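You operate a simulated robot arm through the tools that you are given. There is no shell and no other tool. Be economical: measure what you need, move in short steps, check, and stop when the job is done.

You are at the controls of a simulated robot arm. One attempt, no reset.

JOB
Set a snap of the job card's colour on the red band's end mark.
Fine: change the tube, zero the counter first; black tube in the rack; swing the head away before the band goes in the yellow tray.

The check looks at the end state, three seconds after you hand in, the way a careful person would. Anything else that was tipped, shoved, dropped, spilled or broken makes it a failure.

ROBOT AND FRAMES
A 7-joint arm with a two-finger parallel gripper, fixed in place. Base frame: the origin is at the foot of the arm, x ahead of it, y to its left, z up; the work surface is at about z = 800. Readings come in mm, degrees, newtons and seconds.
With the tool pointing down near the work surface it reaches from about 340 to 780 mm from the base axis. Its first joint turns from -166.0 to 166.0 degrees. Payload 3.91 kg.
The tool frame sits at the grasp point between the pads (the TCP): z along the fingers, y along the line on which they close. The tips reach 30 mm beyond it. The gripper opens to 110 mm. The fingers are 20 mm wide and 10 mm thick; the gripper's body (48 by 112 mm) begins 55 mm behind the TCP.
Orientation is that of the tool frame in the base frame, as a unit quaternion [w, x, y, z]. With the fingers straight down and closing along the base's y, the tool's x points along the base's -x, its y along +y and its z along -z.

CONTROLS
- The arm moves only by the tool jog_arm. Its argument "motion" is one flat list of numbers, 6 for each row, row after row: the shift along the tool's x, y, z in mm, then the turn, a rotation vector about the tool's x, y, z in degrees. In form: [tx, ty, tz, wx, wy, wz, tx, ty, tz, wx, wy, wz, ...]. A call has 1 to 10 rows; each row shifts and turns the commanded pose from where the row before left it, along the tool's axes as they then stand. "gripper" is the finger opening in mm, from 0 to 110, set as the call begins (left out, the last holds). A row lasts 0.2 s, in which the tool goes at most 50 mm and 8.6 degrees; a call with a longer step from one row to the next is refused whole, and so is a gripper value outside its range. Where a pose cannot be reached the arm comes as near as it can. A force on the tool above 90 N (or 10 N above the force at the start of the call, whichever is more), or a blocked arm, ends the call early, and 0.2 s more pass. The fingers move at their own pace (about 153 mm/s each) and stop on an object; they squeeze with about 39 N. The grip force told is the motor's: it shows also when the fingers shut on nothing. Time passes only in rows, and 0.2 s behind the last, so rows that do not move let the fingers close. The reply holds the time, the measured pose of the TCP, the force on the tool along the base axes, the opening and the grip force, in the units named above and with some noise.
- Cameras (640 x 400 px; columns grow to the right, rows downward): "scene" is fixed at [40, -491.4, 1587.1]; the picture's right is [0.64, -0.77, 0.00], its down [-0.52, -0.43, -0.74] and it looks along [0.57, 0.47, -0.68] (base axes); focal length 305 px, centre (320, 200). "wrist" rides on the gripper at [77, 7, -114] in the tool frame; the picture's right is [-0.09, 1.00, 0.00], its down [-0.80, -0.07, -0.59] and it looks along [-0.59, -0.05, 0.80] (tool axes); focal length 270 px, centre (320, 200). There is no depth. A picture from a camera that has moved, and an enlarged one, comes with that camera's place and axes in the base frame and with its lens. The place of the scene camera against the robot may be out by one fixed shift of up to 18 mm in any direction.
- get_image(camera): a new picture of that camera. No time passes.
- slide_trunk(by): slides the trunk up (or, below 0, down) by that many mm; the arm rides with it, the base frame stays. It gives what a move gives, with no picture.
- enlarge(camera, box): a new picture of the part [left, top, right, bottom] of that camera's present view, enlarged. No time passes.
- finish_job(): hands the job in; it is judged then, once.

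Go step by step. Nothing tells you positions but the pictures and the camera data: compare them with the known pose of the tool, close in by small moves and look again before you grip or let go. The budget is 120 turns and 68 pictures, counting those below and the enlarged ones. Unless the task says otherwise, let go and move clear before handing in.

The tools are called after "Call:" as a command line: name --argument value ..., lists and objects as JSON in quotes. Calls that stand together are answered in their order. jog_arm: Moves the arm, as the interface text tells. Its arguments: {"type":"object","properties":{"motion":{"type":"array","items":{"type":"number"}},"gripper":{"type":"number"}},"required":["motion"]} The other tools are called the same way: slide_trunk (by) slides the trunk up or down; get_image (camera) takes a picture; enlarge (camera, box) takes an enlarged picture of a part of a camera's view; finish_job () hands the job in.

At the start:

```text
t: 0.0
position: [412.8, -34.8, 1308.7]
tool_rot: [0.0, 0.002, 1.0, 0.0]
force: [-0.2, -0.5, -0.5]
gripper_width: 109.9
finger_force: 0.0
trunk travel left (down, up): [-550.0, 60.0]
```

scene: 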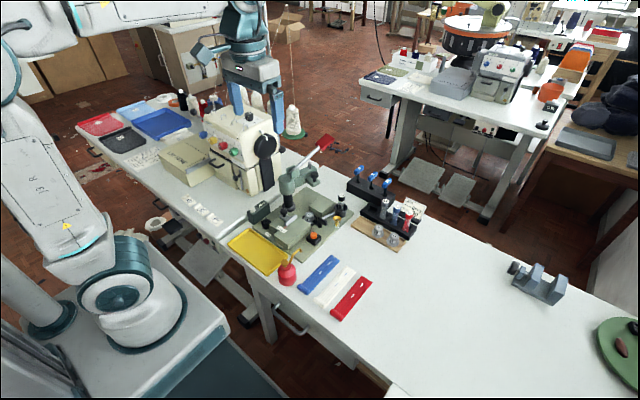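
wrist: 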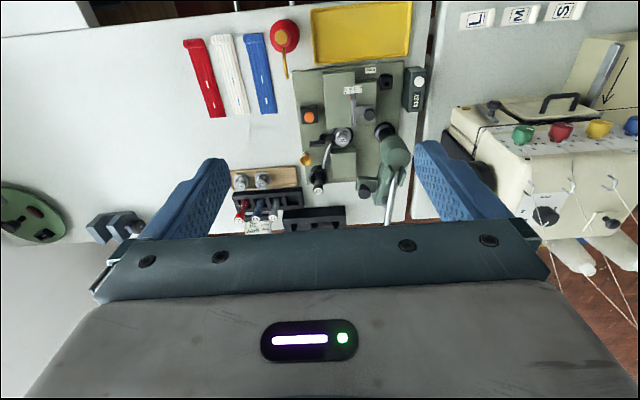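

I see a bench with a snap press, three bands (red, white, blue), a yellow tray, a rack with tubes and a counter. I'll look closer before moving.

Call:
enlarge --camera "wrist" --box '[270, 50, 450, 240]'

Call:
enlarge --camera "scene" --box '[220, 130, 440, 270]'

Call:
enlarge --camera "wrist" --box '[170, 10, 310, 130]'

Call:
enlarge --camera "wrist" --box '[210, 150, 350, 240]'

```text
2.11 times, centred on (360, 145) of wrist
camera zoom: at [336.4, -28.1, 1422.8], right [0.09, 1.0, 0.0], down [0.8, -0.07, 0.59], along [0.59, -0.05, -0.8], focal length 569 px, centre (236, 316)
```

zoom: 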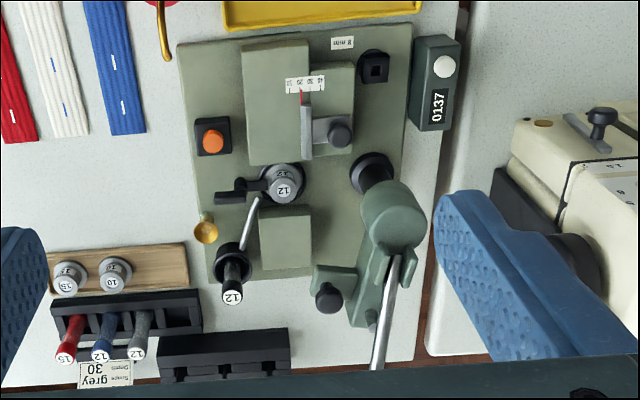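

```text
2.86 times, centred on (330, 200) of scene
camera zoom: at [40.0, -491.4, 1587.1], right [0.64, -0.77, 0.0], down [-0.52, -0.43, -0.74], along [0.57, 0.47, -0.68], focal length 872 px, centre (291, 200)
```

zoom: 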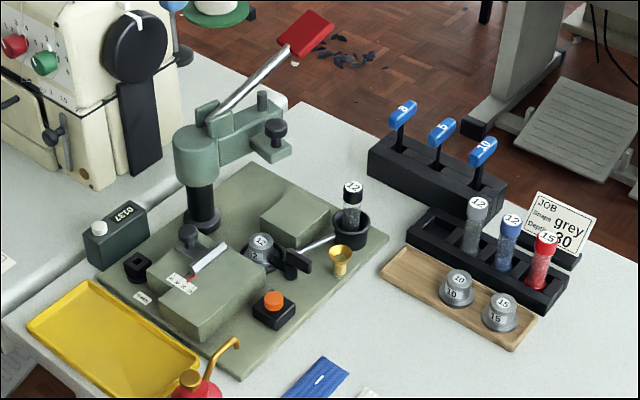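

```text
3.33 times, centred on (240, 70) of wrist
camera zoom: at [336.4, -28.1, 1422.8], right [0.09, 1.0, 0.0], down [0.8, -0.07, 0.59], along [0.59, -0.05, -0.8], focal length 901 px, centre (587, 633)
```

zoom: 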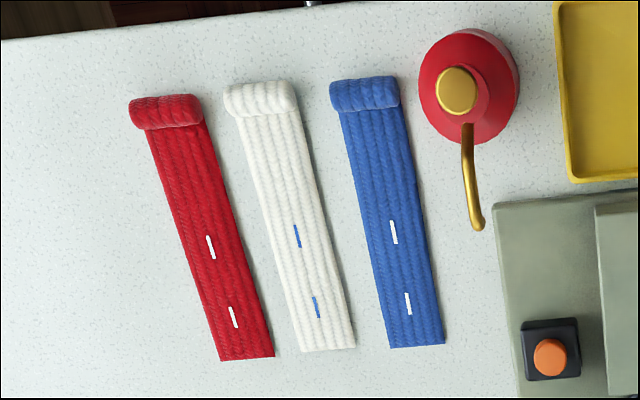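

```text
4.44 times, centred on (280, 195) of wrist
camera zoom: at [336.4, -28.1, 1422.8], right [0.09, 1.0, 0.0], down [0.8, -0.07, 0.59], along [0.59, -0.05, -0.8], focal length 1201 px, centre (498, 222)
```

zoom: 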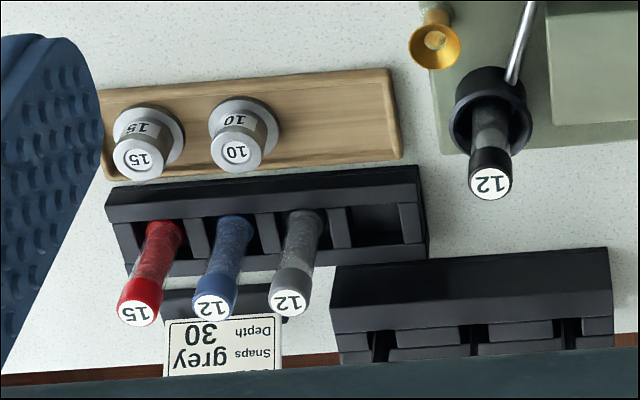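

The wrist view shows the job card: grey snaps, depth 30. The press has a black 12 tube loaded and a 12 die, and the head looks swung away. I'll go lower for a better look.

Call:
jog_arm --motion '[-6, 7, 43, 0, 0, 0, -6, 7, 43, 0, 0, 0, -6, 8, 43, 0, 0, 0, -6, 8, 43, 0, 0, 0, -6, 8, 43, 0, 0, 0, -7, 7, 43, 0, 0, 0]'

Call:
get_image --camera "wrist"

Call:
enlarge --camera "wrist" --box '[200, 0, 460, 162]'

```text
t: 1.4
position: [449.1, 10.9, 1049.6]
tool_rot: [0.0, 0.0, 1.0, 0.0]
force: [0.4, -0.3, -0.8]
gripper_width: 110.1
finger_force: 0.1
trunk travel left (down, up): [-550.0, 60.0]
```

```text
61 pictures are left
camera wrist: at [372.8, 19.0, 1164.0], right [0.09, 1.0, 0.0], down [0.8, -0.07, 0.59], along [0.59, -0.05, -0.8], focal length 270 px, centre (320, 200)
```

wrist: 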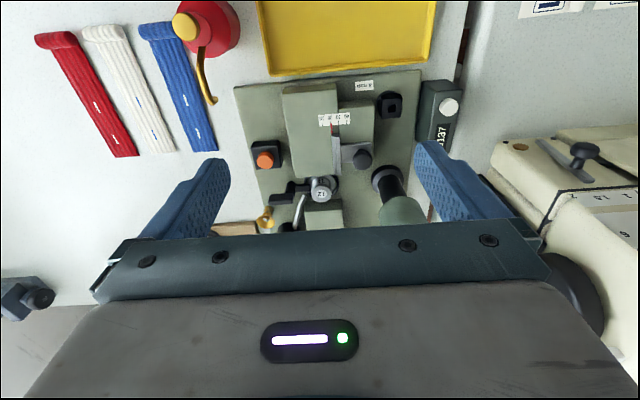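

```text
2.46 times, centred on (330, 81) of wrist
camera zoom: at [372.8, 19.0, 1164.0], right [0.09, 1.0, 0.0], down [0.8, -0.07, 0.59], along [0.59, -0.05, -0.8], focal length 665 px, centre (295, 493)
```

zoom: 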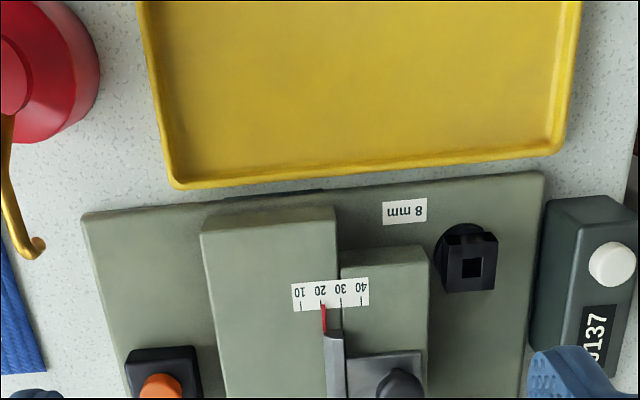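

The fence pointer reads about 21–22, and the card asks for 30. The end mark on the red band is about 30 mm from its plain end. I'll take closer views of the press from the scene camera.

Call:
enlarge --camera "scene" --box '[245, 170, 365, 260]'

Call:
enlarge --camera "scene" --box '[340, 160, 430, 250]'

Call:
enlarge --camera "wrist" --box '[240, 90, 430, 235]'

```text
4.44 times, centred on (305, 215) of scene
camera zoom: at [40.0, -491.4, 1587.1], right [0.64, -0.77, 0.0], down [-0.52, -0.43, -0.74], along [0.57, 0.47, -0.68], focal length 1357 px, centre (387, 133)
```

zoom: 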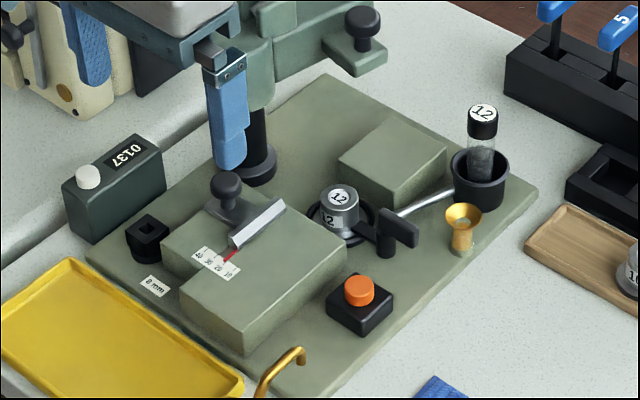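

```text
4.44 times, centred on (385, 205) of scene
camera zoom: at [40.0, -491.4, 1587.1], right [0.64, -0.77, 0.0], down [-0.52, -0.43, -0.74], along [0.57, 0.47, -0.68], focal length 1357 px, centre (31, 178)
```

zoom: 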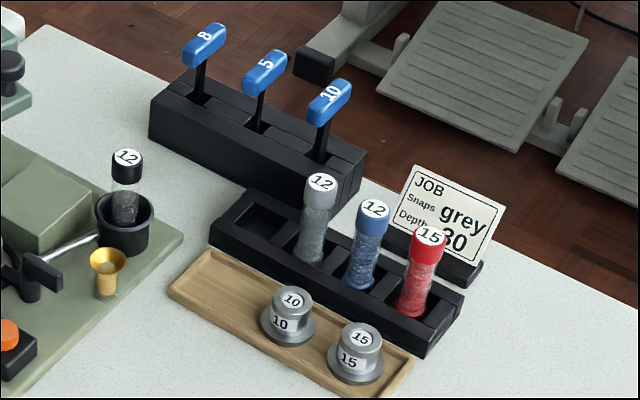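

```text
2.76 times, centred on (335, 162) of wrist
camera zoom: at [372.8, 19.0, 1164.0], right [0.09, 1.0, 0.0], down [0.8, -0.07, 0.59], along [0.59, -0.05, -0.8], focal length 746 px, centre (279, 303)
```

zoom: 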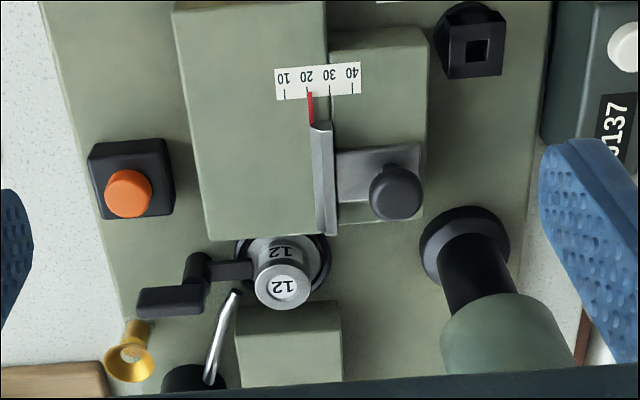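

The card's depth of 30 matches the end mark's distance from the plain end. I'll turn the wrist to view the press from the right-hand side and get heights.

Call:
jog_arm --motion '[-36, -24, 8, 0, 0, 0, -36, -23, 8, 0, 0, 0, -35, -23, 8, 0, 0, 0, -34, -21, 8, 0, 0, 0, 0, 0, 0, 0, 0, -8.4, 0, 0, 0, 0, 0, -8.4, 0, 0, 0, 0, 0, -8.4, 0, 0, 0, 0, 0, -8.4, 0, 0, 0, 0, 0, -8.4, 0, 0, 0, 0, 0, -8.4]'

Call:
jog_arm --motion '[0, 0, 0, 0, 0, -8.4, 0, 0, 0, 0, 0, -8.4, 0, 0, 0, 0, 0, -8.4, 0, 0, 0, 0, 0, -8.4, 0, 0, 0, 0, 0, -6]'

Call:
get_image --camera "wrist"

Call:
enlarge --camera "wrist" --box '[200, 60, 440, 210]'

```text
t: 3.6
position: [590.2, -82.4, 1017.8]
tool_rot: [0.001, -0.426, 0.905, 0.0]
force: [0.0, -1.0, -0.1]
gripper_width: 109.8
finger_force: 0.1
trunk travel left (down, up): [-550.0, 60.0]
```

```text
t: 4.8
position: [590.3, -82.6, 1017.6]
tool_rot: [-0.001, -0.707, 0.708, 0.0]
force: [0.0, -0.1, 0.1]
gripper_width: 109.6
finger_force: 0.1
trunk travel left (down, up): [-550.0, 60.0]
```

```text
56 pictures are left
camera wrist: at [584.3, -158.1, 1132.5], right [-1.0, 0.09, 0.0], down [0.07, 0.8, 0.59], along [0.05, 0.59, -0.8], focal length 270 px, centre (320, 200)
```

wrist: 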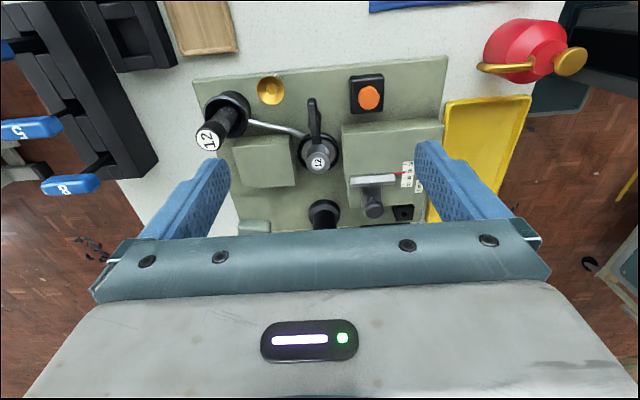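

```text
2.67 times, centred on (320, 135) of wrist
camera zoom: at [584.3, -158.1, 1132.5], right [-1.0, 0.09, 0.0], down [0.07, 0.8, 0.59], along [0.05, 0.59, -0.8], focal length 721 px, centre (320, 373)
```

zoom: 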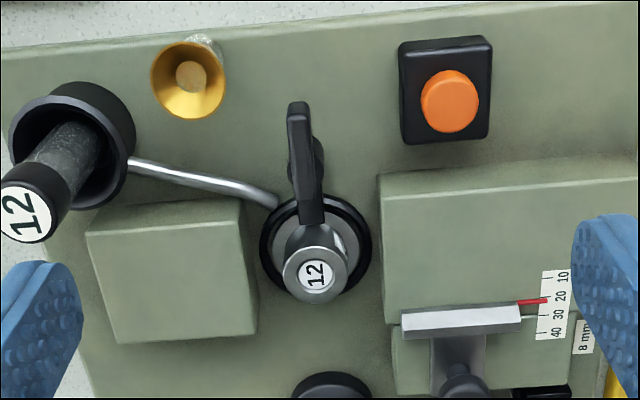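

Block tops and the die top are both at about z=840, with the die at roughly (600, 0). First I'll zero the counter: I'll close the fingers and go above the white button near (477, 151, 872).

Call:
jog_arm --motion '[0, 38, 0, 0, 0, 0, 0, 38, 0, 0, 0, 0, 0, 37, 0, 0, 0, 0, -40, 0, 0, 0, 0, 0, -40, 0, 0, 0, 0, 0, -40, 0, 0, 0, 0, 0, -40, 0, 0, 0, 0, 0]' --gripper 0

Call:
get_image --camera "wrist"

Call:
enlarge --camera "scene" --box '[180, 120, 360, 260]'

```text
t: 6.4
position: [476.2, 78.0, 1017.7]
tool_rot: [-0.001, -0.707, 0.707, 0.0]
force: [-0.1, -0.3, 0.1]
gripper_width: 0.1
finger_force: 37.8
trunk travel left (down, up): [-550.0, 60.0]
```

```text
54 pictures are left
camera wrist: at [469.8, 2.4, 1131.5], right [-1.0, 0.09, 0.0], down [0.07, 0.8, 0.59], along [0.05, 0.59, -0.8], focal length 270 px, centre (320, 200)
```

wrist: 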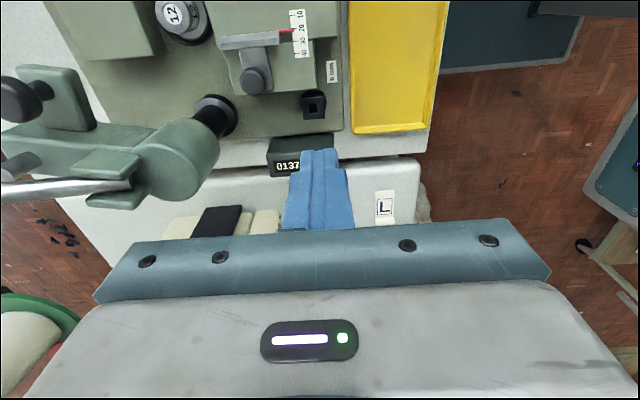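

```text
2.86 times, centred on (270, 190) of scene
camera zoom: at [40.0, -491.4, 1587.1], right [0.64, -0.77, 0.0], down [-0.52, -0.43, -0.74], along [0.57, 0.47, -0.68], focal length 872 px, centre (463, 229)
```

zoom: 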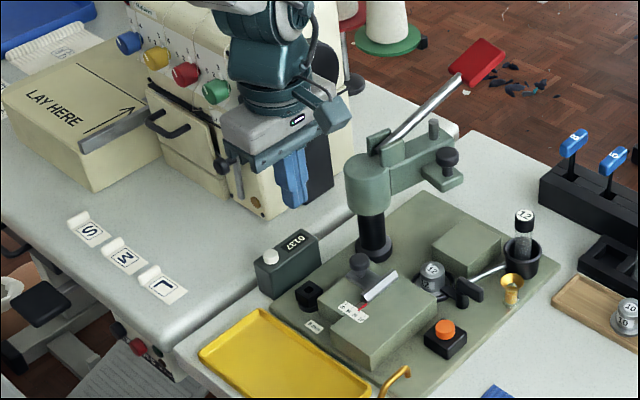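

Call:
jog_arm --motion '[-37, 0, 0, 0, 0, 0, -36, 0, 0, 0, 0, 0, 0, 0, 30, 0, 0, 0, 0, 0, 30, 0, 0, 0, 0, 0, 30, 0, 0, 0]'

Call:
enlarge --camera "scene" --box '[230, 160, 330, 240]'

Call:
enlarge --camera "wrist" --box '[240, 100, 400, 240]'

```text
t: 7.6
position: [479.2, 151.5, 929.0]
tool_rot: [0.0, -0.707, 0.707, 0.0]
force: [-0.1, -1.0, 0.2]
gripper_width: 0.0
finger_force: 37.4
trunk travel left (down, up): [-550.0, 60.0]
```

```text
5.00 times, centred on (280, 200) of scene
camera zoom: at [40.0, -491.4, 1587.1], right [0.64, -0.77, 0.0], down [-0.52, -0.43, -0.74], along [0.57, 0.47, -0.68], focal length 1527 px, centre (520, 200)
```

zoom: 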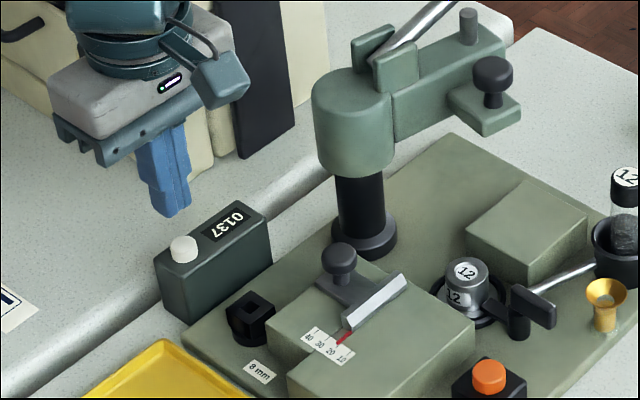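

```text
2.86 times, centred on (320, 170) of wrist
camera zoom: at [472.1, 75.3, 1043.4], right [-1.0, 0.09, 0.0], down [0.07, 0.8, 0.59], along [0.05, 0.59, -0.8], focal length 772 px, centre (320, 286)
```

zoom: 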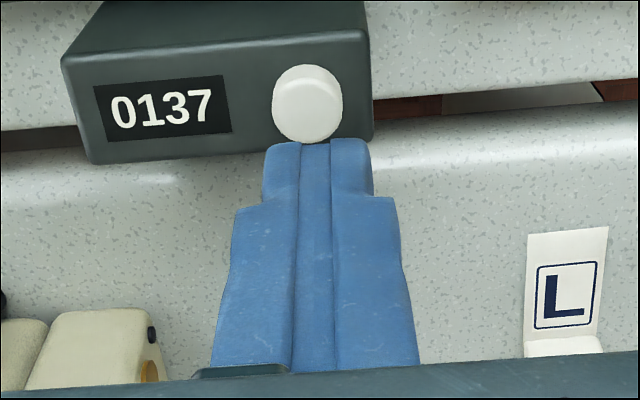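

The button lies right below the fingertips, so I'll press down in small steps.

Call:
jog_arm --motion '[0, -1, 12, 0, 0, 0, 0, 0, 10, 0, 0, 0, 0, 0, 4, 0, 0, 0, 0, 0, 3, 0, 0, 0, 0, 0, 3, 0, 0, 0]'

Call:
enlarge --camera "wrist" --box '[240, 100, 400, 240]'

```text
t: 8.8
position: [479.4, 149.5, 897.4]
tool_rot: [0.0, -0.707, 0.708, 0.0]
force: [-0.4, 0.3, -0.7]
gripper_width: 0.1
finger_force: 37.5
trunk travel left (down, up): [-550.0, 60.0]
```

```text
2.86 times, centred on (320, 170) of wrist
camera zoom: at [472.6, 75.1, 1011.8], right [-1.0, 0.09, 0.0], down [0.07, 0.8, 0.59], along [0.05, 0.59, -0.8], focal length 772 px, centre (320, 286)
```

zoom: 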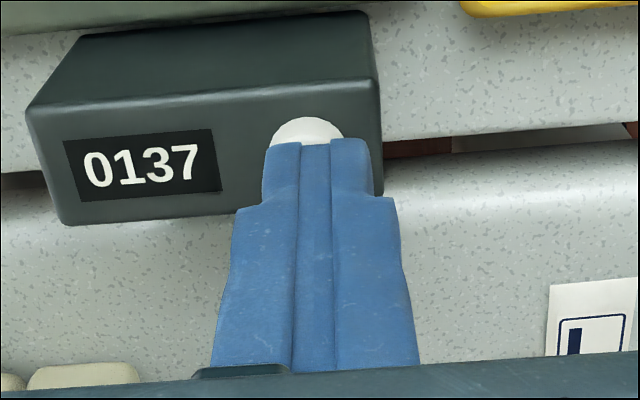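

Call:
jog_arm --motion '[2, 0, 3, 0, 0, 0, 0, 0, 3, 0, 0, 0, 0, 0, 3, 0, 0, 0, 0, 0, 2, 0, 0, 0]'

Call:
enlarge --camera "wrist" --box '[240, 100, 400, 240]'

```text
t: 9.8
position: [479.9, 148.9, 886.8]
tool_rot: [0.001, -0.707, 0.708, -0.002]
force: [-2.0, -1.7, 6.0]
gripper_width: 0.0
finger_force: 37.5
trunk travel left (down, up): [-550.0, 60.0]
```

```text
2.86 times, centred on (320, 170) of wrist
camera zoom: at [473.0, 73.1, 1000.3], right [-1.0, 0.09, 0.0], down [0.07, 0.8, 0.59], along [0.05, 0.59, -0.8], focal length 772 px, centre (320, 286)
```

zoom: 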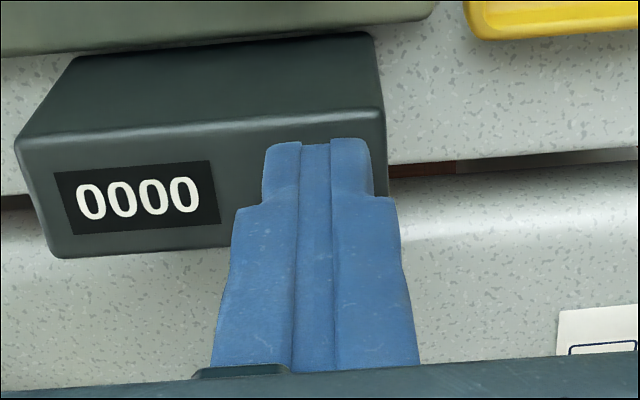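

Counter reads 0000. I'll raise, turn the wrist back, and go look at the tube holder and rack.

Call:
jog_arm --motion '[0, 0, 45, 0, 0, 0]'

```text
t: 10.2
position: [481.8, 153.1, 884.8]
tool_rot: [-0.02, 0.707, -0.706, 0.016]
force: [-50.8, -15.8, 205.9]
gripper_width: 0.2
finger_force: 37.6
trunk travel left (down, up): [-550.0, 60.0]
stopped in row 1: the force on the tool passed its limit (the readings are from after the stop); the commanded pose is now the measured one
```

I went the wrong way: tool +z is down, and it stopped on the force limit. I'll retreat upward and check the counter.

Call:
jog_arm --motion '[0, 0, -5, 0, 0, 0, 0, 0, -20, 0, 0, 0, 0, 0, -30, 0, 0, 0, 0, 0, -40, 0, 0, 0]'

Call:
enlarge --camera "scene" --box '[230, 160, 330, 240]'

```text
t: 11.2
position: [486.7, 150.7, 964.0]
tool_rot: [0.014, -0.706, 0.708, -0.008]
force: [-0.5, 0.0, -0.4]
gripper_width: 0.1
finger_force: 37.6
trunk travel left (down, up): [-550.0, 60.0]
```

```text
5.00 times, centred on (280, 200) of scene
camera zoom: at [40.0, -491.4, 1587.1], right [0.64, -0.77, 0.0], down [-0.52, -0.43, -0.74], along [0.57, 0.47, -0.68], focal length 1527 px, centre (520, 200)
```

zoom: 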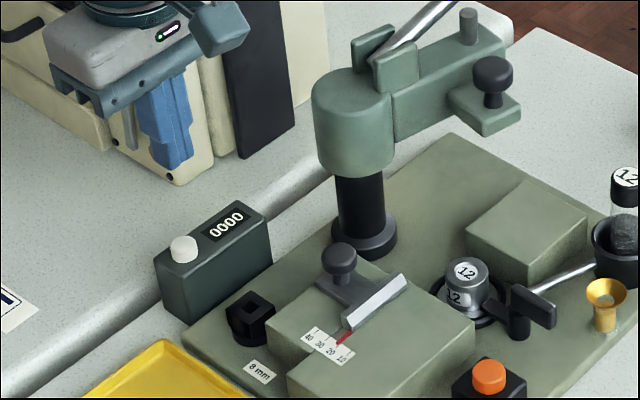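

Call:
jog_arm --motion '[0, 0, -35, -1.8, 0.5, -0.2, 0, 0, -40, 0, 0, 0, 45, 0, 0, 0, 0, 0, 45, 0, 0, 0, 0, 0, 45, 0, 0, 0, 0, 0, 45, 0, 0, 0, 0, 8.4, 45, 0, 0, 0, 0, 8.4, 0, 0, 0, 0, 0, 8.4, 0, 0, 0, 0, 0, 8.4, 0, 0, 0, 0, 0, 8.4]' --gripper 40

Call:
jog_arm --motion '[0, 0, 0, 0, 0, 8.4, 0, 0, 0, 0, 0, 8.4, 0, 0, 0, 0, 0, 8.4, 0, 0, 0, 0, 0, 8.4, 0, 0, 0, 0, 0, 8.4, 0, 0, 0, 0, 0, 6]'

```text
t: 13.4
position: [480.3, -72.3, 1039.8]
tool_rot: [0.0, -0.407, 0.913, -0.001]
force: [-0.3, -0.6, 0.2]
gripper_width: 40.0
finger_force: 0.1
trunk travel left (down, up): [-550.0, 60.0]
```

```text
t: 14.8
position: [482.0, -72.3, 1040.7]
tool_rot: [0.0, 0.0, 1.0, -0.001]
force: [-0.2, 0.6, 0.2]
gripper_width: 39.9
finger_force: 0.1
trunk travel left (down, up): [-550.0, 60.0]
```

Call:
jog_arm --motion '[-40, -10, 0, 0, 0, 0, -40, -10, 0, 0, 0, 0, -40, -10, 0, 0, 0, 0, -38, -10, 0, 0, 0, 0]'

Call:
get_image --camera "wrist"

Call:
enlarge --camera "wrist" --box '[160, 90, 400, 240]'

```text
t: 15.8
position: [640.5, -113.2, 1040.7]
tool_rot: [-0.001, -0.002, 1.0, -0.002]
force: [0.2, 0.6, -0.3]
gripper_width: 40.1
finger_force: 0.1
trunk travel left (down, up): [-550.0, 60.0]
```

```text
47 pictures are left
camera wrist: at [563.5, -104.8, 1155.7], right [0.08, 1.0, 0.0], down [0.8, -0.07, 0.59], along [0.59, -0.05, -0.8], focal length 270 px, centre (320, 200)
```

wrist: 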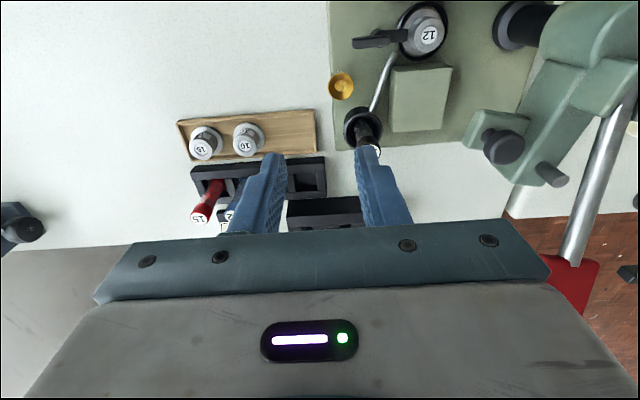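

```text
2.67 times, centred on (280, 165) of wrist
camera zoom: at [563.5, -104.8, 1155.7], right [0.08, 1.0, 0.0], down [0.8, -0.07, 0.59], along [0.59, -0.05, -0.8], focal length 721 px, centre (427, 293)
```

zoom: 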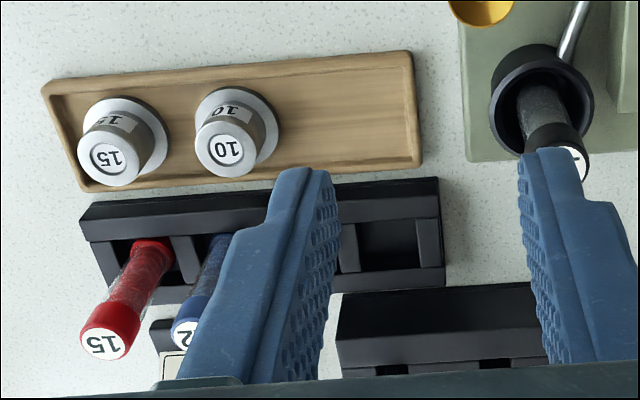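

Tube sits near (694, -60) with its top at about z=900. I'll move over it and check alignment.

Call:
jog_arm --motion '[-18, 18, 20, 0, 0, 0, -18, 18, 20, 0, 0, 0, -17, 17, 20, 0, 0, 0, 0, 0, 20, 0, 0, 0]' --gripper 56

Call:
get_image --camera "wrist"

Call:
enlarge --camera "scene" --box '[320, 150, 420, 240]'

```text
t: 16.8
position: [692.9, -59.0, 959.3]
tool_rot: [0.001, -0.001, 1.0, -0.001]
force: [0.6, 0.1, 0.5]
gripper_width: 56.1
finger_force: 0.1
trunk travel left (down, up): [-550.0, 60.0]
```

```text
45 pictures are left
camera wrist: at [616.6, -50.4, 1074.3], right [0.08, 1.0, 0.0], down [0.8, -0.07, 0.59], along [0.59, -0.05, -0.8], focal length 270 px, centre (320, 200)
```

wrist: 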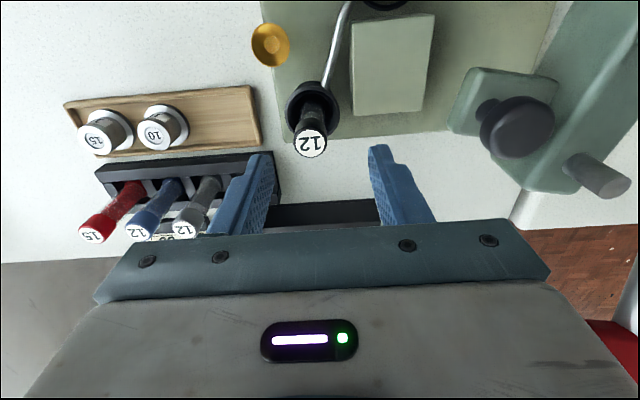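

```text
4.44 times, centred on (370, 195) of scene
camera zoom: at [40.0, -491.4, 1587.1], right [0.64, -0.77, 0.0], down [-0.52, -0.43, -0.74], along [0.57, 0.47, -0.68], focal length 1357 px, centre (98, 222)
```

zoom: 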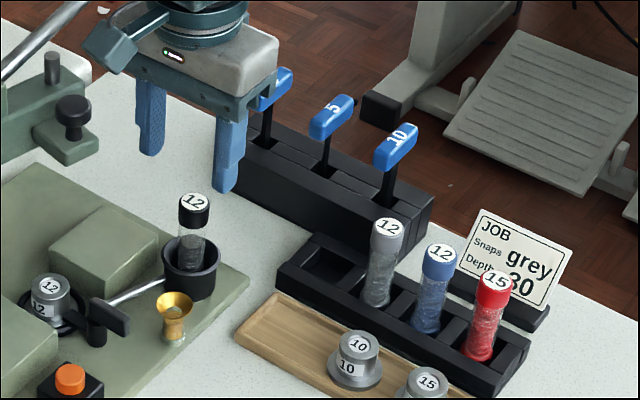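

Call:
jog_arm --motion '[0, -3, 20, 0, 0, 0, 0, 0, 20, 0, 0, 0, 0, 0, 20, 0, 0, 0, 0, 0, 18, 0, 0, 0]'

Call:
get_image --camera "wrist"

Call:
enlarge --camera "scene" --box '[320, 160, 400, 240]'

```text
t: 17.8
position: [691.7, -60.8, 880.2]
tool_rot: [0.0, -0.002, 1.0, -0.001]
force: [0.2, -0.3, 0.6]
gripper_width: 56.2
finger_force: 0.0
trunk travel left (down, up): [-550.0, 60.0]
```

```text
43 pictures are left
camera wrist: at [615.0, -53.9, 996.4], right [0.08, 1.0, 0.0], down [0.8, -0.07, 0.59], along [0.59, -0.05, -0.8], focal length 270 px, centre (320, 200)
```

wrist: 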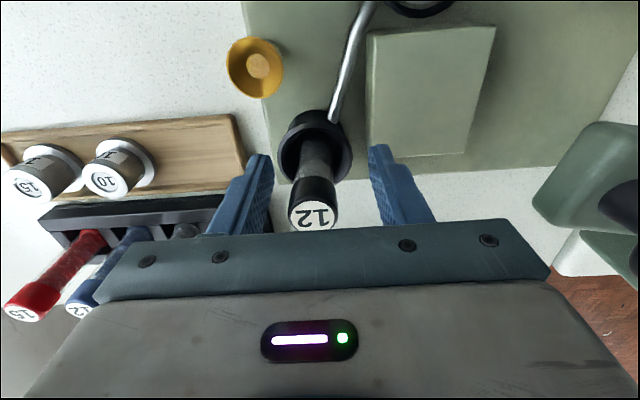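

```text
5.00 times, centred on (360, 200) of scene
camera zoom: at [40.0, -491.4, 1587.1], right [0.64, -0.77, 0.0], down [-0.52, -0.43, -0.74], along [0.57, 0.47, -0.68], focal length 1527 px, centre (120, 200)
```

zoom: 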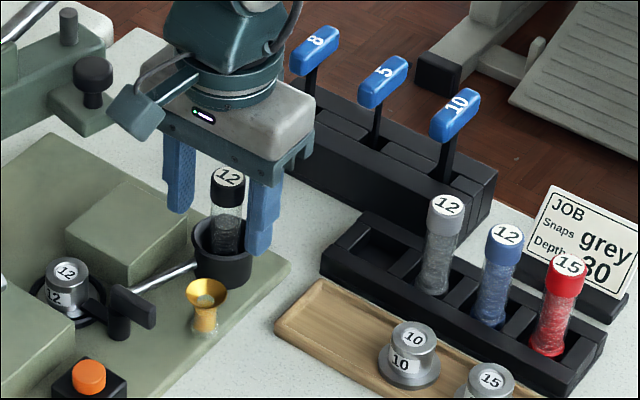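

The tube stands between the fingers, so I'll grip it.

Call:
jog_arm --motion '[0, -2, 0, 0, 0, 0, 0, 0, 0, 0, 0, 0, 0, 0, 0, 0, 0, 0]' --gripper 0

Call:
jog_arm --motion '[0, 0, -10, 0, 0, 0, 0, 0, -20, 0, 0, 0, 0, 0, -30, 0, 0, 0, 0, 0, -30, 0, 0, 0]'

Call:
enlarge --camera "scene" --box '[300, 130, 420, 250]'

```text
t: 18.6
position: [691.6, -62.7, 881.6]
tool_rot: [0.0, -0.002, 1.0, -0.001]
force: [0.7, 0.4, 1.1]
gripper_width: 22.5
finger_force: 39.0
trunk travel left (down, up): [-550.0, 60.0]
```

```text
t: 19.6
position: [690.9, -63.0, 972.9]
tool_rot: [0.0, -0.002, 1.0, -0.001]
force: [0.3, 0.0, -0.2]
gripper_width: 22.5
finger_force: 39.5
trunk travel left (down, up): [-550.0, 60.0]
```

```text
3.33 times, centred on (360, 190) of scene
camera zoom: at [40.0, -491.4, 1587.1], right [0.64, -0.77, 0.0], down [-0.52, -0.43, -0.74], along [0.57, 0.47, -0.68], focal length 1018 px, centre (187, 233)
```

zoom: 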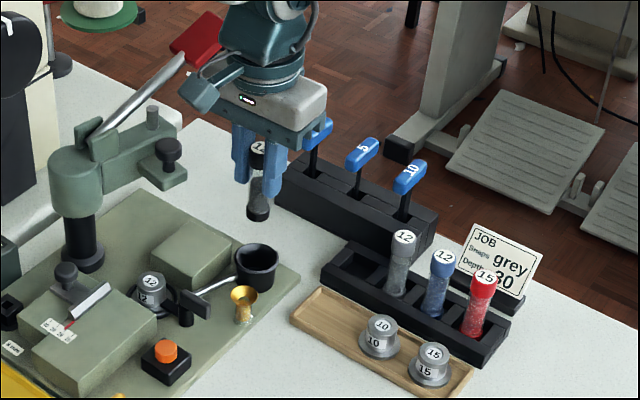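

The black tube is gripped (22.5 mm) and lifted. Next I'll move it over the empty rack slot near (764, -141).

Call:
jog_arm --motion '[0, 0, -12, 0, 0, 0, -18, -20, 0, 0, 0, 0, -18, -20, 0, 0, 0, 0, -18, -20, 0, 0, 0, 0, -19, -18, 0, 0, 0, 0]'

Call:
get_image --camera "wrist"

Call:
enlarge --camera "scene" --box '[340, 130, 440, 230]'

```text
t: 20.8
position: [766.3, -141.6, 982.5]
tool_rot: [-0.001, -0.002, 1.0, 0.0]
force: [-0.3, -0.9, -1.1]
gripper_width: 22.5
finger_force: 39.0
trunk travel left (down, up): [-550.0, 60.0]
```

```text
40 pictures are left
camera wrist: at [690.2, -133.8, 1096.3], right [0.08, 1.0, 0.0], down [0.8, -0.07, 0.59], along [0.59, -0.05, -0.8], focal length 270 px, centre (320, 200)
```

wrist: 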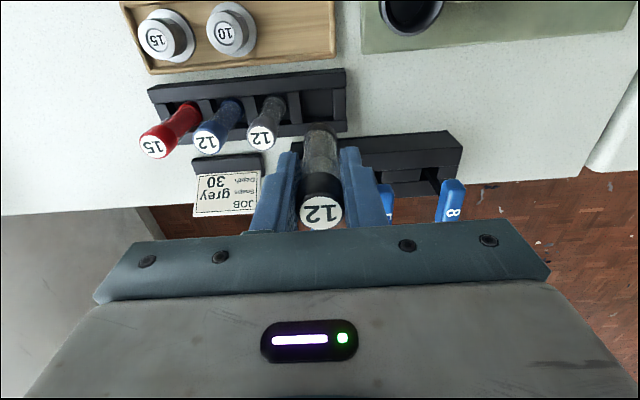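

```text
4.00 times, centred on (390, 180) of scene
camera zoom: at [40.0, -491.4, 1587.1], right [0.64, -0.77, 0.0], down [-0.52, -0.43, -0.74], along [0.57, 0.47, -0.68], focal length 1222 px, centre (40, 280)
```

zoom: 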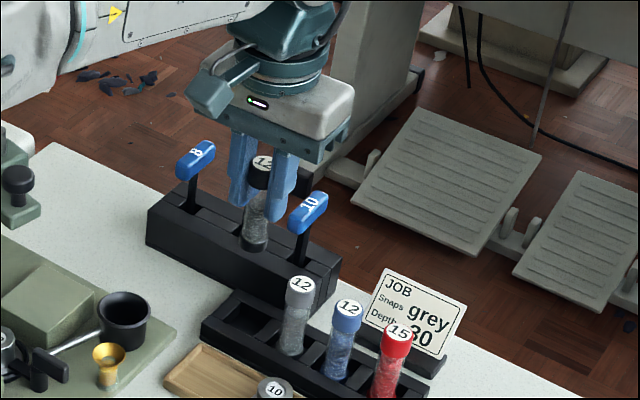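

Call:
enlarge --camera "wrist" --box '[220, 50, 380, 150]'

```text
4.00 times, centred on (300, 100) of wrist
camera zoom: at [690.2, -133.8, 1096.3], right [0.08, 1.0, 0.0], down [0.8, -0.07, 0.59], along [0.59, -0.05, -0.8], focal length 1081 px, centre (400, 600)
```

zoom: 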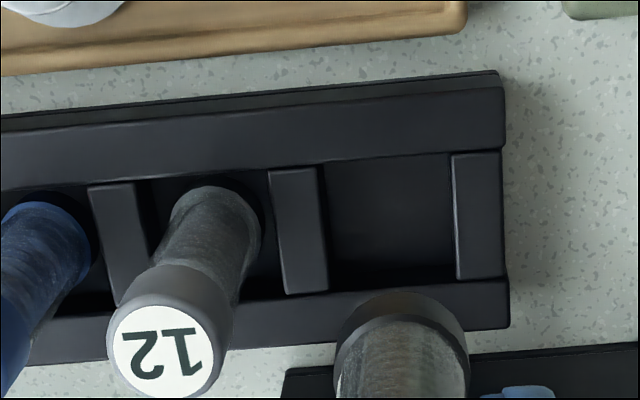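

Call:
jog_arm --motion '[-8, -3.5, 0, 0, 0, 0, 0, 0, 25, 0, 0, 0, 0, 0, 25, 0, 0, 0, 0, 0, 16, 0, 0, 0]'

Call:
enlarge --camera "wrist" --box '[220, 50, 420, 240]'

Call:
enlarge --camera "scene" --box '[370, 160, 430, 230]'

```text
t: 21.8
position: [773.1, -145.3, 917.3]
tool_rot: [0.0, -0.001, 1.0, -0.001]
force: [-0.9, 0.3, -0.6]
gripper_width: 22.6
finger_force: 38.7
trunk travel left (down, up): [-550.0, 60.0]
```

```text
2.11 times, centred on (320, 145) of wrist
camera zoom: at [697.3, -137.2, 1031.8], right [0.08, 1.0, 0.0], down [0.8, -0.07, 0.59], along [0.59, -0.05, -0.8], focal length 569 px, centre (320, 316)
```

zoom: 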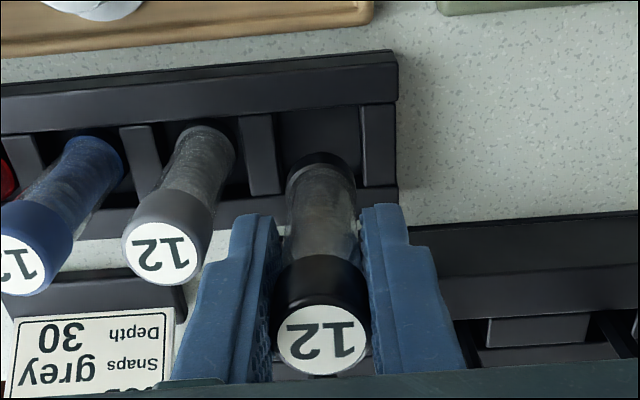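

```text
5.71 times, centred on (400, 195) of scene
camera zoom: at [40.0, -491.4, 1587.1], right [0.64, -0.77, 0.0], down [-0.52, -0.43, -0.74], along [0.57, 0.47, -0.68], focal length 1745 px, centre (-137, 229)
```

zoom: 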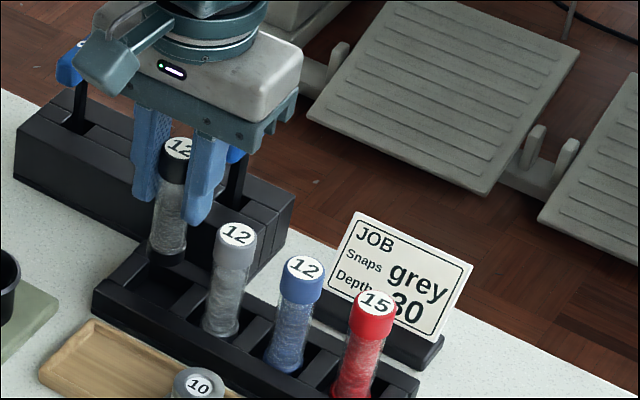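

The tube lines up with the slot. I'll lower it gently.

Call:
jog_arm --motion '[0, 0.5, 10, 0, 0, 0, 0, 0, 10, 0, 0, 0, 0, 0, 8, 0, 0, 0, 0, 0, 6, 0, 0, 0, 0, 0, 4, 0, 0, 0]'

Call:
enlarge --camera "scene" --box '[370, 160, 430, 230]'

```text
t: 23.0
position: [773.6, -144.1, 879.8]
tool_rot: [0.001, -0.002, 1.0, -0.001]
force: [0.3, 0.0, -1.4]
gripper_width: 22.8
finger_force: 39.1
trunk travel left (down, up): [-550.0, 60.0]
```

```text
5.71 times, centred on (400, 195) of scene
camera zoom: at [40.0, -491.4, 1587.1], right [0.64, -0.77, 0.0], down [-0.52, -0.43, -0.74], along [0.57, 0.47, -0.68], focal length 1745 px, centre (-137, 229)
```

zoom: 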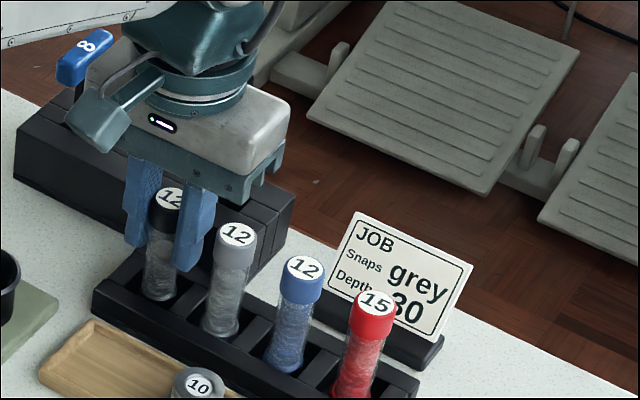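

Call:
jog_arm --motion '[0, 0, 2, 0, 0, 0, 0, 0, 1.5, 0, 0, 0]'

```text
t: 23.6
position: [772.9, -143.1, 877.9]
tool_rot: [0.002, -0.002, 1.0, -0.001]
force: [-0.2, -0.5, 5.9]
gripper_width: 22.4
finger_force: 38.7
trunk travel left (down, up): [-550.0, 60.0]
```

Contact with the slot floor. I'll release with a small opening and rise straight up.

Call:
jog_arm --motion '[0, 0, 0, 0, 0, 0, 0, 0, -1, 0, 0, 0]' --gripper 33

Call:
jog_arm --motion '[0, 0, -20, 0, 0, 0, 0, 0, -30, 0, 0, 0, 0, 0, -20, 0, 0, 0]'

Call:
get_image --camera "wrist"

```text
t: 24.2
position: [773.5, -145.1, 876.6]
tool_rot: [0.0, -0.002, 1.0, -0.001]
force: [0.6, -0.1, -0.6]
gripper_width: 32.8
finger_force: 0.0
trunk travel left (down, up): [-550.0, 60.0]
```

```text
t: 25.0
position: [773.0, -144.5, 947.5]
tool_rot: [0.0, -0.002, 1.0, -0.001]
force: [0.2, 0.1, 1.2]
gripper_width: 32.9
finger_force: 0.1
trunk travel left (down, up): [-550.0, 60.0]
```

```text
34 pictures are left
camera wrist: at [695.1, -136.7, 1062.9], right [0.08, 1.0, 0.0], down [0.8, -0.07, 0.59], along [0.59, -0.05, -0.8], focal length 270 px, centre (320, 200)
```

wrist: 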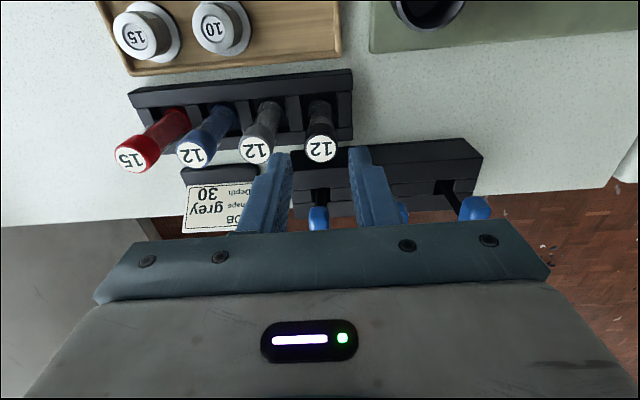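

Black tube is seated in the rack. Now the grey one near (769, -185.5), with a narrow opening between its neighbours.

Call:
jog_arm --motion '[1, -21, 0, 0, 0, 0, 1, -20, 0, 0, 0, 0, 0, 0, 15, 0, 0, 0]' --gripper 31

Call:
get_image --camera "wrist"

```text
t: 25.8
position: [769.8, -187.0, 932.5]
tool_rot: [0.001, -0.003, 1.0, -0.001]
force: [0.7, -0.2, -1.2]
gripper_width: 31.2
finger_force: 0.1
trunk travel left (down, up): [-550.0, 60.0]
```

```text
33 pictures are left
camera wrist: at [693.0, -178.3, 1046.2], right [0.08, 1.0, 0.0], down [0.8, -0.07, 0.6], along [0.59, -0.05, -0.8], focal length 270 px, centre (320, 200)
```

wrist: 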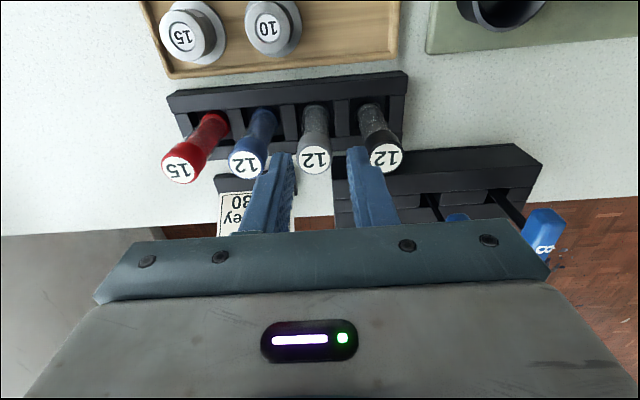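

Call:
jog_arm --motion '[0, -3.2, 0, 0, 0, 0, 0, 0, 4, 0, 0, 0]'

Call:
enlarge --camera "wrist" --box '[220, 90, 420, 240]'

```text
t: 26.4
position: [769.4, -188.2, 928.2]
tool_rot: [-0.001, -0.001, 1.0, -0.002]
force: [0.0, -0.4, -0.3]
gripper_width: 30.9
finger_force: 0.0
trunk travel left (down, up): [-550.0, 60.0]
```

```text
2.67 times, centred on (320, 165) of wrist
camera zoom: at [692.3, -181.3, 1042.4], right [0.08, 1.0, 0.0], down [0.8, -0.07, 0.59], along [0.59, -0.05, -0.8], focal length 721 px, centre (320, 293)
```

zoom: 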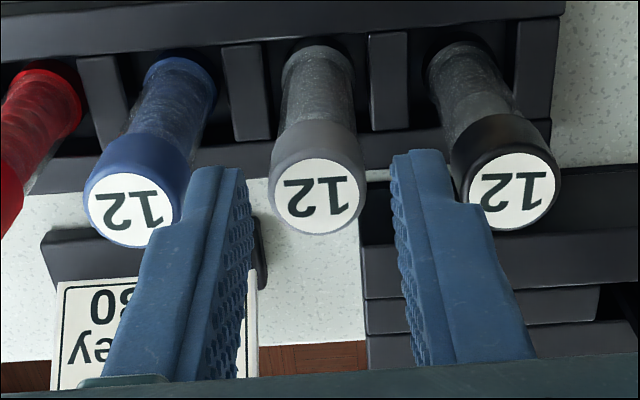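

Call:
jog_arm --motion '[0, 0, 12, 0, 0, 0, 0, 0, 13, 0, 0, 0, 0, 0, 13, 0, 0, 0, 0, 0, 13, 0, 0, 0]'

Call:
jog_arm --motion '[0, 0, 0, 0, 0, 0, 0, 0, 0, 0, 0, 0]' --gripper 0

Call:
jog_arm --motion '[0, 0, -20, 0, 0, 0, 0, 0, -30, 0, 0, 0, 0, 0, -30, 0, 0, 0, 0, 0, -30, 0, 0, 0]'

Call:
enlarge --camera "scene" --box '[320, 130, 440, 240]'

```text
t: 27.4
position: [768.0, -188.0, 878.8]
tool_rot: [0.0, -0.001, 1.0, 0.0]
force: [0.1, 0.7, 0.8]
gripper_width: 31.0
finger_force: 0.1
trunk travel left (down, up): [-550.0, 60.0]
```

```text
t: 28.0
position: [769.8, -187.7, 878.6]
tool_rot: [0.001, -0.003, 1.0, -0.001]
force: [0.3, -0.7, 0.4]
gripper_width: 22.6
finger_force: 39.0
trunk travel left (down, up): [-550.0, 60.0]
```

```text
t: 29.0
position: [762.3, -187.2, 987.0]
tool_rot: [0.0, -0.002, 1.0, -0.001]
force: [0.5, 1.1, -0.9]
gripper_width: 22.5
finger_force: 38.7
out of reach, approached as far as the arm can: row 3, 4
trunk travel left (down, up): [-550.0, 60.0]
```

```text
3.64 times, centred on (380, 185) of scene
camera zoom: at [40.0, -491.4, 1587.1], right [0.64, -0.77, 0.0], down [-0.52, -0.43, -0.74], along [0.57, 0.47, -0.68], focal length 1110 px, centre (102, 254)
```

zoom: 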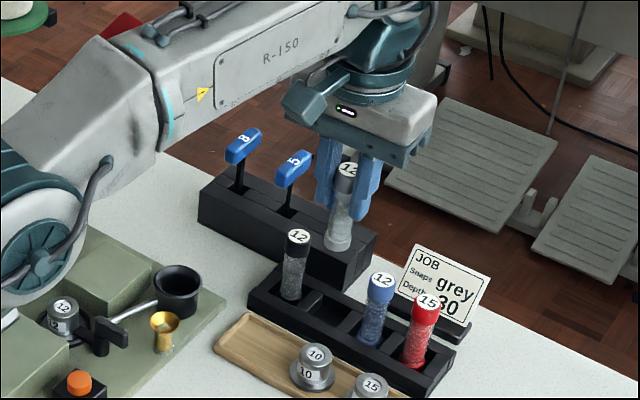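

Call:
jog_arm --motion '[36, 0, 0, 0, 0, 0, 36, 0, 0, 0, 0, 0, 0, 31, 0, 0, 0, 0, 0, 31, 0, 0, 0, 0, 0, 31, 0, 0, 0, 0, 0, 31, 0, 0, 0, 0]'

```text
t: 30.4
position: [780.5, -77.6, 994.7]
tool_rot: [-0.001, -0.002, 1.0, -0.001]
force: [0.5, 0.5, -0.1]
gripper_width: 22.9
finger_force: 39.3
out of reach, approached as far as the arm can: row 1, 2, 3, 4, 5, 6
trunk travel left (down, up): [-550.0, 60.0]
```

The arm ended up off the commanded path. I'll look before moving again.

Call:
get_image --camera "scene"

Call:
jog_arm --motion '[0, 0, 0, 0, 0, 0]'

```text
30 pictures are left
```

scene: 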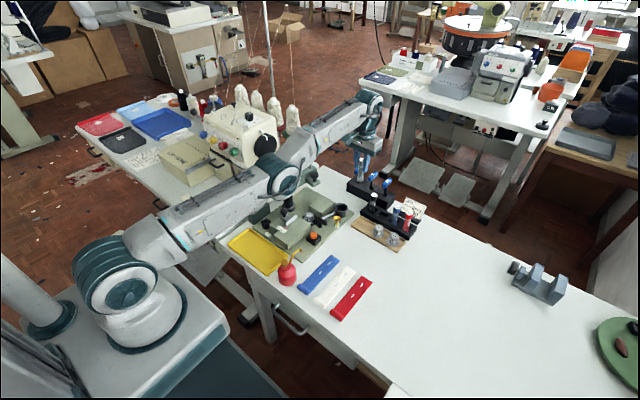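

```text
t: 30.8
position: [780.2, -78.3, 995.1]
tool_rot: [-0.001, -0.001, 1.0, 0.0]
force: [0.5, 0.1, -0.3]
gripper_width: 22.5
finger_force: 39.3
trunk travel left (down, up): [-550.0, 60.0]
```

Call:
jog_arm --motion '[8, 0, 2, 0, 0, 0, 8, 0, 2, 0, 0, 0]'

```text
t: 31.4
position: [780.7, -78.9, 994.3]
tool_rot: [-0.001, -0.001, 1.0, -0.001]
force: [0.1, 0.3, -0.4]
gripper_width: 22.7
finger_force: 39.1
out of reach, approached as far as the arm can: row 1, 2
trunk travel left (down, up): [-550.0, 60.0]
```

Call:
jog_arm --motion '[0, 0, 10, 0, 0, 0, 3, 0, 10, 0, 0, 0]'

```text
t: 32.0
position: [782.9, -80.1, 975.2]
tool_rot: [-0.002, -0.002, 1.0, -0.002]
force: [0.0, -0.3, -0.7]
gripper_width: 22.7
finger_force: 39.0
out of reach, approached as far as the arm can: row 2
trunk travel left (down, up): [-550.0, 60.0]
```

Call:
jog_arm --motion '[0, 0, 6, 0, 0, 0, 0, 0, 6, 0, 0, 0, 0, 0, 6, 0, 0, 0]'

Call:
jog_arm --motion '[3, 0, 0, 0, 0, 0, 3, 0, 0, 0, 0, 0, 3, 0, 0, 0, 0, 0]'

```text
t: 32.8
position: [785.0, -79.9, 958.0]
tool_rot: [-0.001, -0.001, 1.0, 0.0]
force: [0.1, 1.6, -0.2]
gripper_width: 22.6
finger_force: 38.9
trunk travel left (down, up): [-550.0, 60.0]
```

```text
t: 33.6
position: [784.9, -80.8, 956.3]
tool_rot: [-0.001, -0.002, 1.0, 0.0]
force: [-0.1, 0.3, -0.4]
gripper_width: 22.6
finger_force: 38.9
out of reach, approached as far as the arm can: row 1, 2, 3
trunk travel left (down, up): [-550.0, 60.0]
```

The elbow is straight at full reach. I'll raise the trunk, then come straight down again, which should bend the elbow.

Call:
slide_trunk --by 58

Call:
jog_arm --motion '[0, 0, 10, 0, 0, 0, 0, 0, 10, 0, 0, 0, 0, 0, 10, 0, 0, 0, 0, 0, 10, 0, 0, 0]'

```text
t: 34.6
position: [785.1, -79.8, 1015.9]
tool_rot: [0.0, -0.002, 1.0, 0.0]
force: [0.0, -0.1, -1.3]
gripper_width: 22.6
finger_force: 38.9
trunk travel left (down, up): [-608.0, 2.0]
```

```text
t: 35.6
position: [786.0, -80.4, 975.0]
tool_rot: [-0.001, -0.002, 1.0, -0.001]
force: [0.1, 0.3, -0.1]
gripper_width: 22.9
finger_force: 39.1
trunk travel left (down, up): [-608.0, 2.0]
```

Call:
jog_arm --motion '[0, 0, 10, 0, 0, 0, 3, 0, 0, 0, 0, 0, 5, 0, 0, 0, 0, 0, 8, 0, 0, 0, 0, 0]'

```text
t: 36.6
position: [787.1, -83.1, 965.4]
tool_rot: [-0.002, -0.002, 1.0, -0.001]
force: [0.0, 0.1, -0.7]
gripper_width: 22.5
finger_force: 39.5
out of reach, approached as far as the arm can: row 2, 3, 4
trunk travel left (down, up): [-608.0, 2.0]
```

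Still singular, so I'll combine inward motion with sideways and upward moves to break the elbow out.

Call:
jog_arm --motion '[10, 0, -15, 0, 0, 0, 10, 0, -15, 0, 0, 0, 15, 25, 0, 0, 0, 0, 15, 25, 0, 0, 0, 0]'

```text
t: 37.6
position: [788.3, -35.0, 999.2]
tool_rot: [-0.002, -0.002, 1.0, -0.001]
force: [0.3, 0.9, 0.0]
gripper_width: 22.4
finger_force: 38.7
out of reach, approached as far as the arm can: row 1, 2, 3, 4
trunk travel left (down, up): [-608.0, 2.0]
```

Call:
jog_arm --motion '[30, 0, -38, 0, 0, 0]'

Call:
jog_arm --motion '[30, 0, 38, 0, 0, 0]'

```text
t: 38.0
position: [784.4, -39.1, 1039.7]
tool_rot: [-0.001, -0.002, 1.0, -0.001]
force: [0.6, -0.4, -1.2]
gripper_width: 22.5
finger_force: 38.7
out of reach, approached as far as the arm can: row 1
trunk travel left (down, up): [-608.0, 2.0]
```

```text
t: 38.4
position: [789.3, -41.5, 1003.5]
tool_rot: [-0.002, -0.002, 1.0, -0.001]
force: [1.1, 0.1, -0.6]
gripper_width: 22.4
finger_force: 38.9
out of reach, approached as far as the arm can: row 1
trunk travel left (down, up): [-608.0, 2.0]
```

Call:
enlarge --camera "scene" --box '[60, 60, 440, 320]'

```text
1.54 times, centred on (250, 190) of scene
camera zoom: at [40.0, -491.4, 1587.1], right [0.64, -0.77, 0.0], down [-0.52, -0.43, -0.74], along [0.57, 0.47, -0.68], focal length 470 px, centre (428, 215)
```

zoom: 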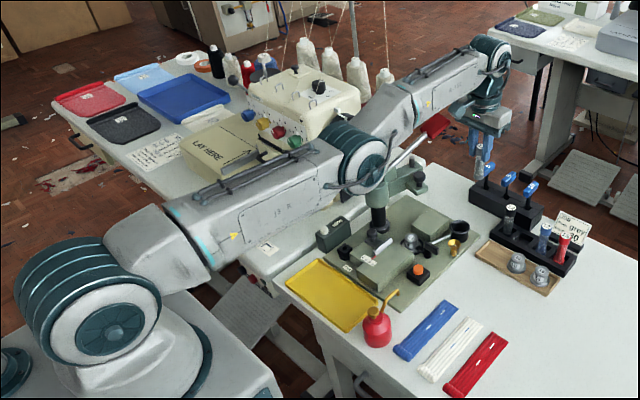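

The elbow is straight. Pitching the tool while moving inward should make the solver bend it.

Call:
jog_arm --motion '[43, 0, 0, 0, 8.4, 0, 43, 0, 0, 0, 8.4, 0]'

```text
t: 39.0
position: [728.6, -41.0, 1012.3]
tool_rot: [-0.148, -0.001, 0.989, -0.001]
force: [-0.3, 0.1, -0.1]
gripper_width: 22.3
finger_force: 39.2
out of reach, approached as far as the arm can: row 1, 2
trunk travel left (down, up): [-608.0, 2.0]
```

Call:
jog_arm --motion '[43, 0, 0, 0, 8.4, 0, 43, 0, 0, 0, 0, 0]'

```text
t: 39.6
position: [703.0, -42.6, 1030.5]
tool_rot: [-0.219, -0.002, 0.976, -0.001]
force: [-0.4, -0.1, 0.3]
gripper_width: 22.3
finger_force: 39.2
out of reach, approached as far as the arm can: row 1, 2
trunk travel left (down, up): [-608.0, 2.0]
```

Call:
jog_arm --motion '[30, 0, 0, 0, 8.4, 0, 30, 0, 0, 0, 8.4, 0, 30, 0, 0, 0, 8.4, 0]'

```text
t: 40.4
position: [647.0, -51.8, 1056.7]
tool_rot: [-0.336, -0.001, 0.942, 0.0]
force: [0.2, 0.3, -0.6]
gripper_width: 22.6
finger_force: 39.2
out of reach, approached as far as the arm can: row 2, 3
trunk travel left (down, up): [-608.0, 2.0]
```

Call:
jog_arm --motion '[15.5, 0, 12.7, 0, 0, 0, 15.5, 0, 12.7, 0, 0, 0]'

```text
t: 41.0
position: [606.7, -52.4, 1057.4]
tool_rot: [-0.336, -0.002, 0.942, -0.001]
force: [-0.6, -0.6, -0.5]
gripper_width: 22.7
finger_force: 38.9
trunk travel left (down, up): [-608.0, 2.0]
```

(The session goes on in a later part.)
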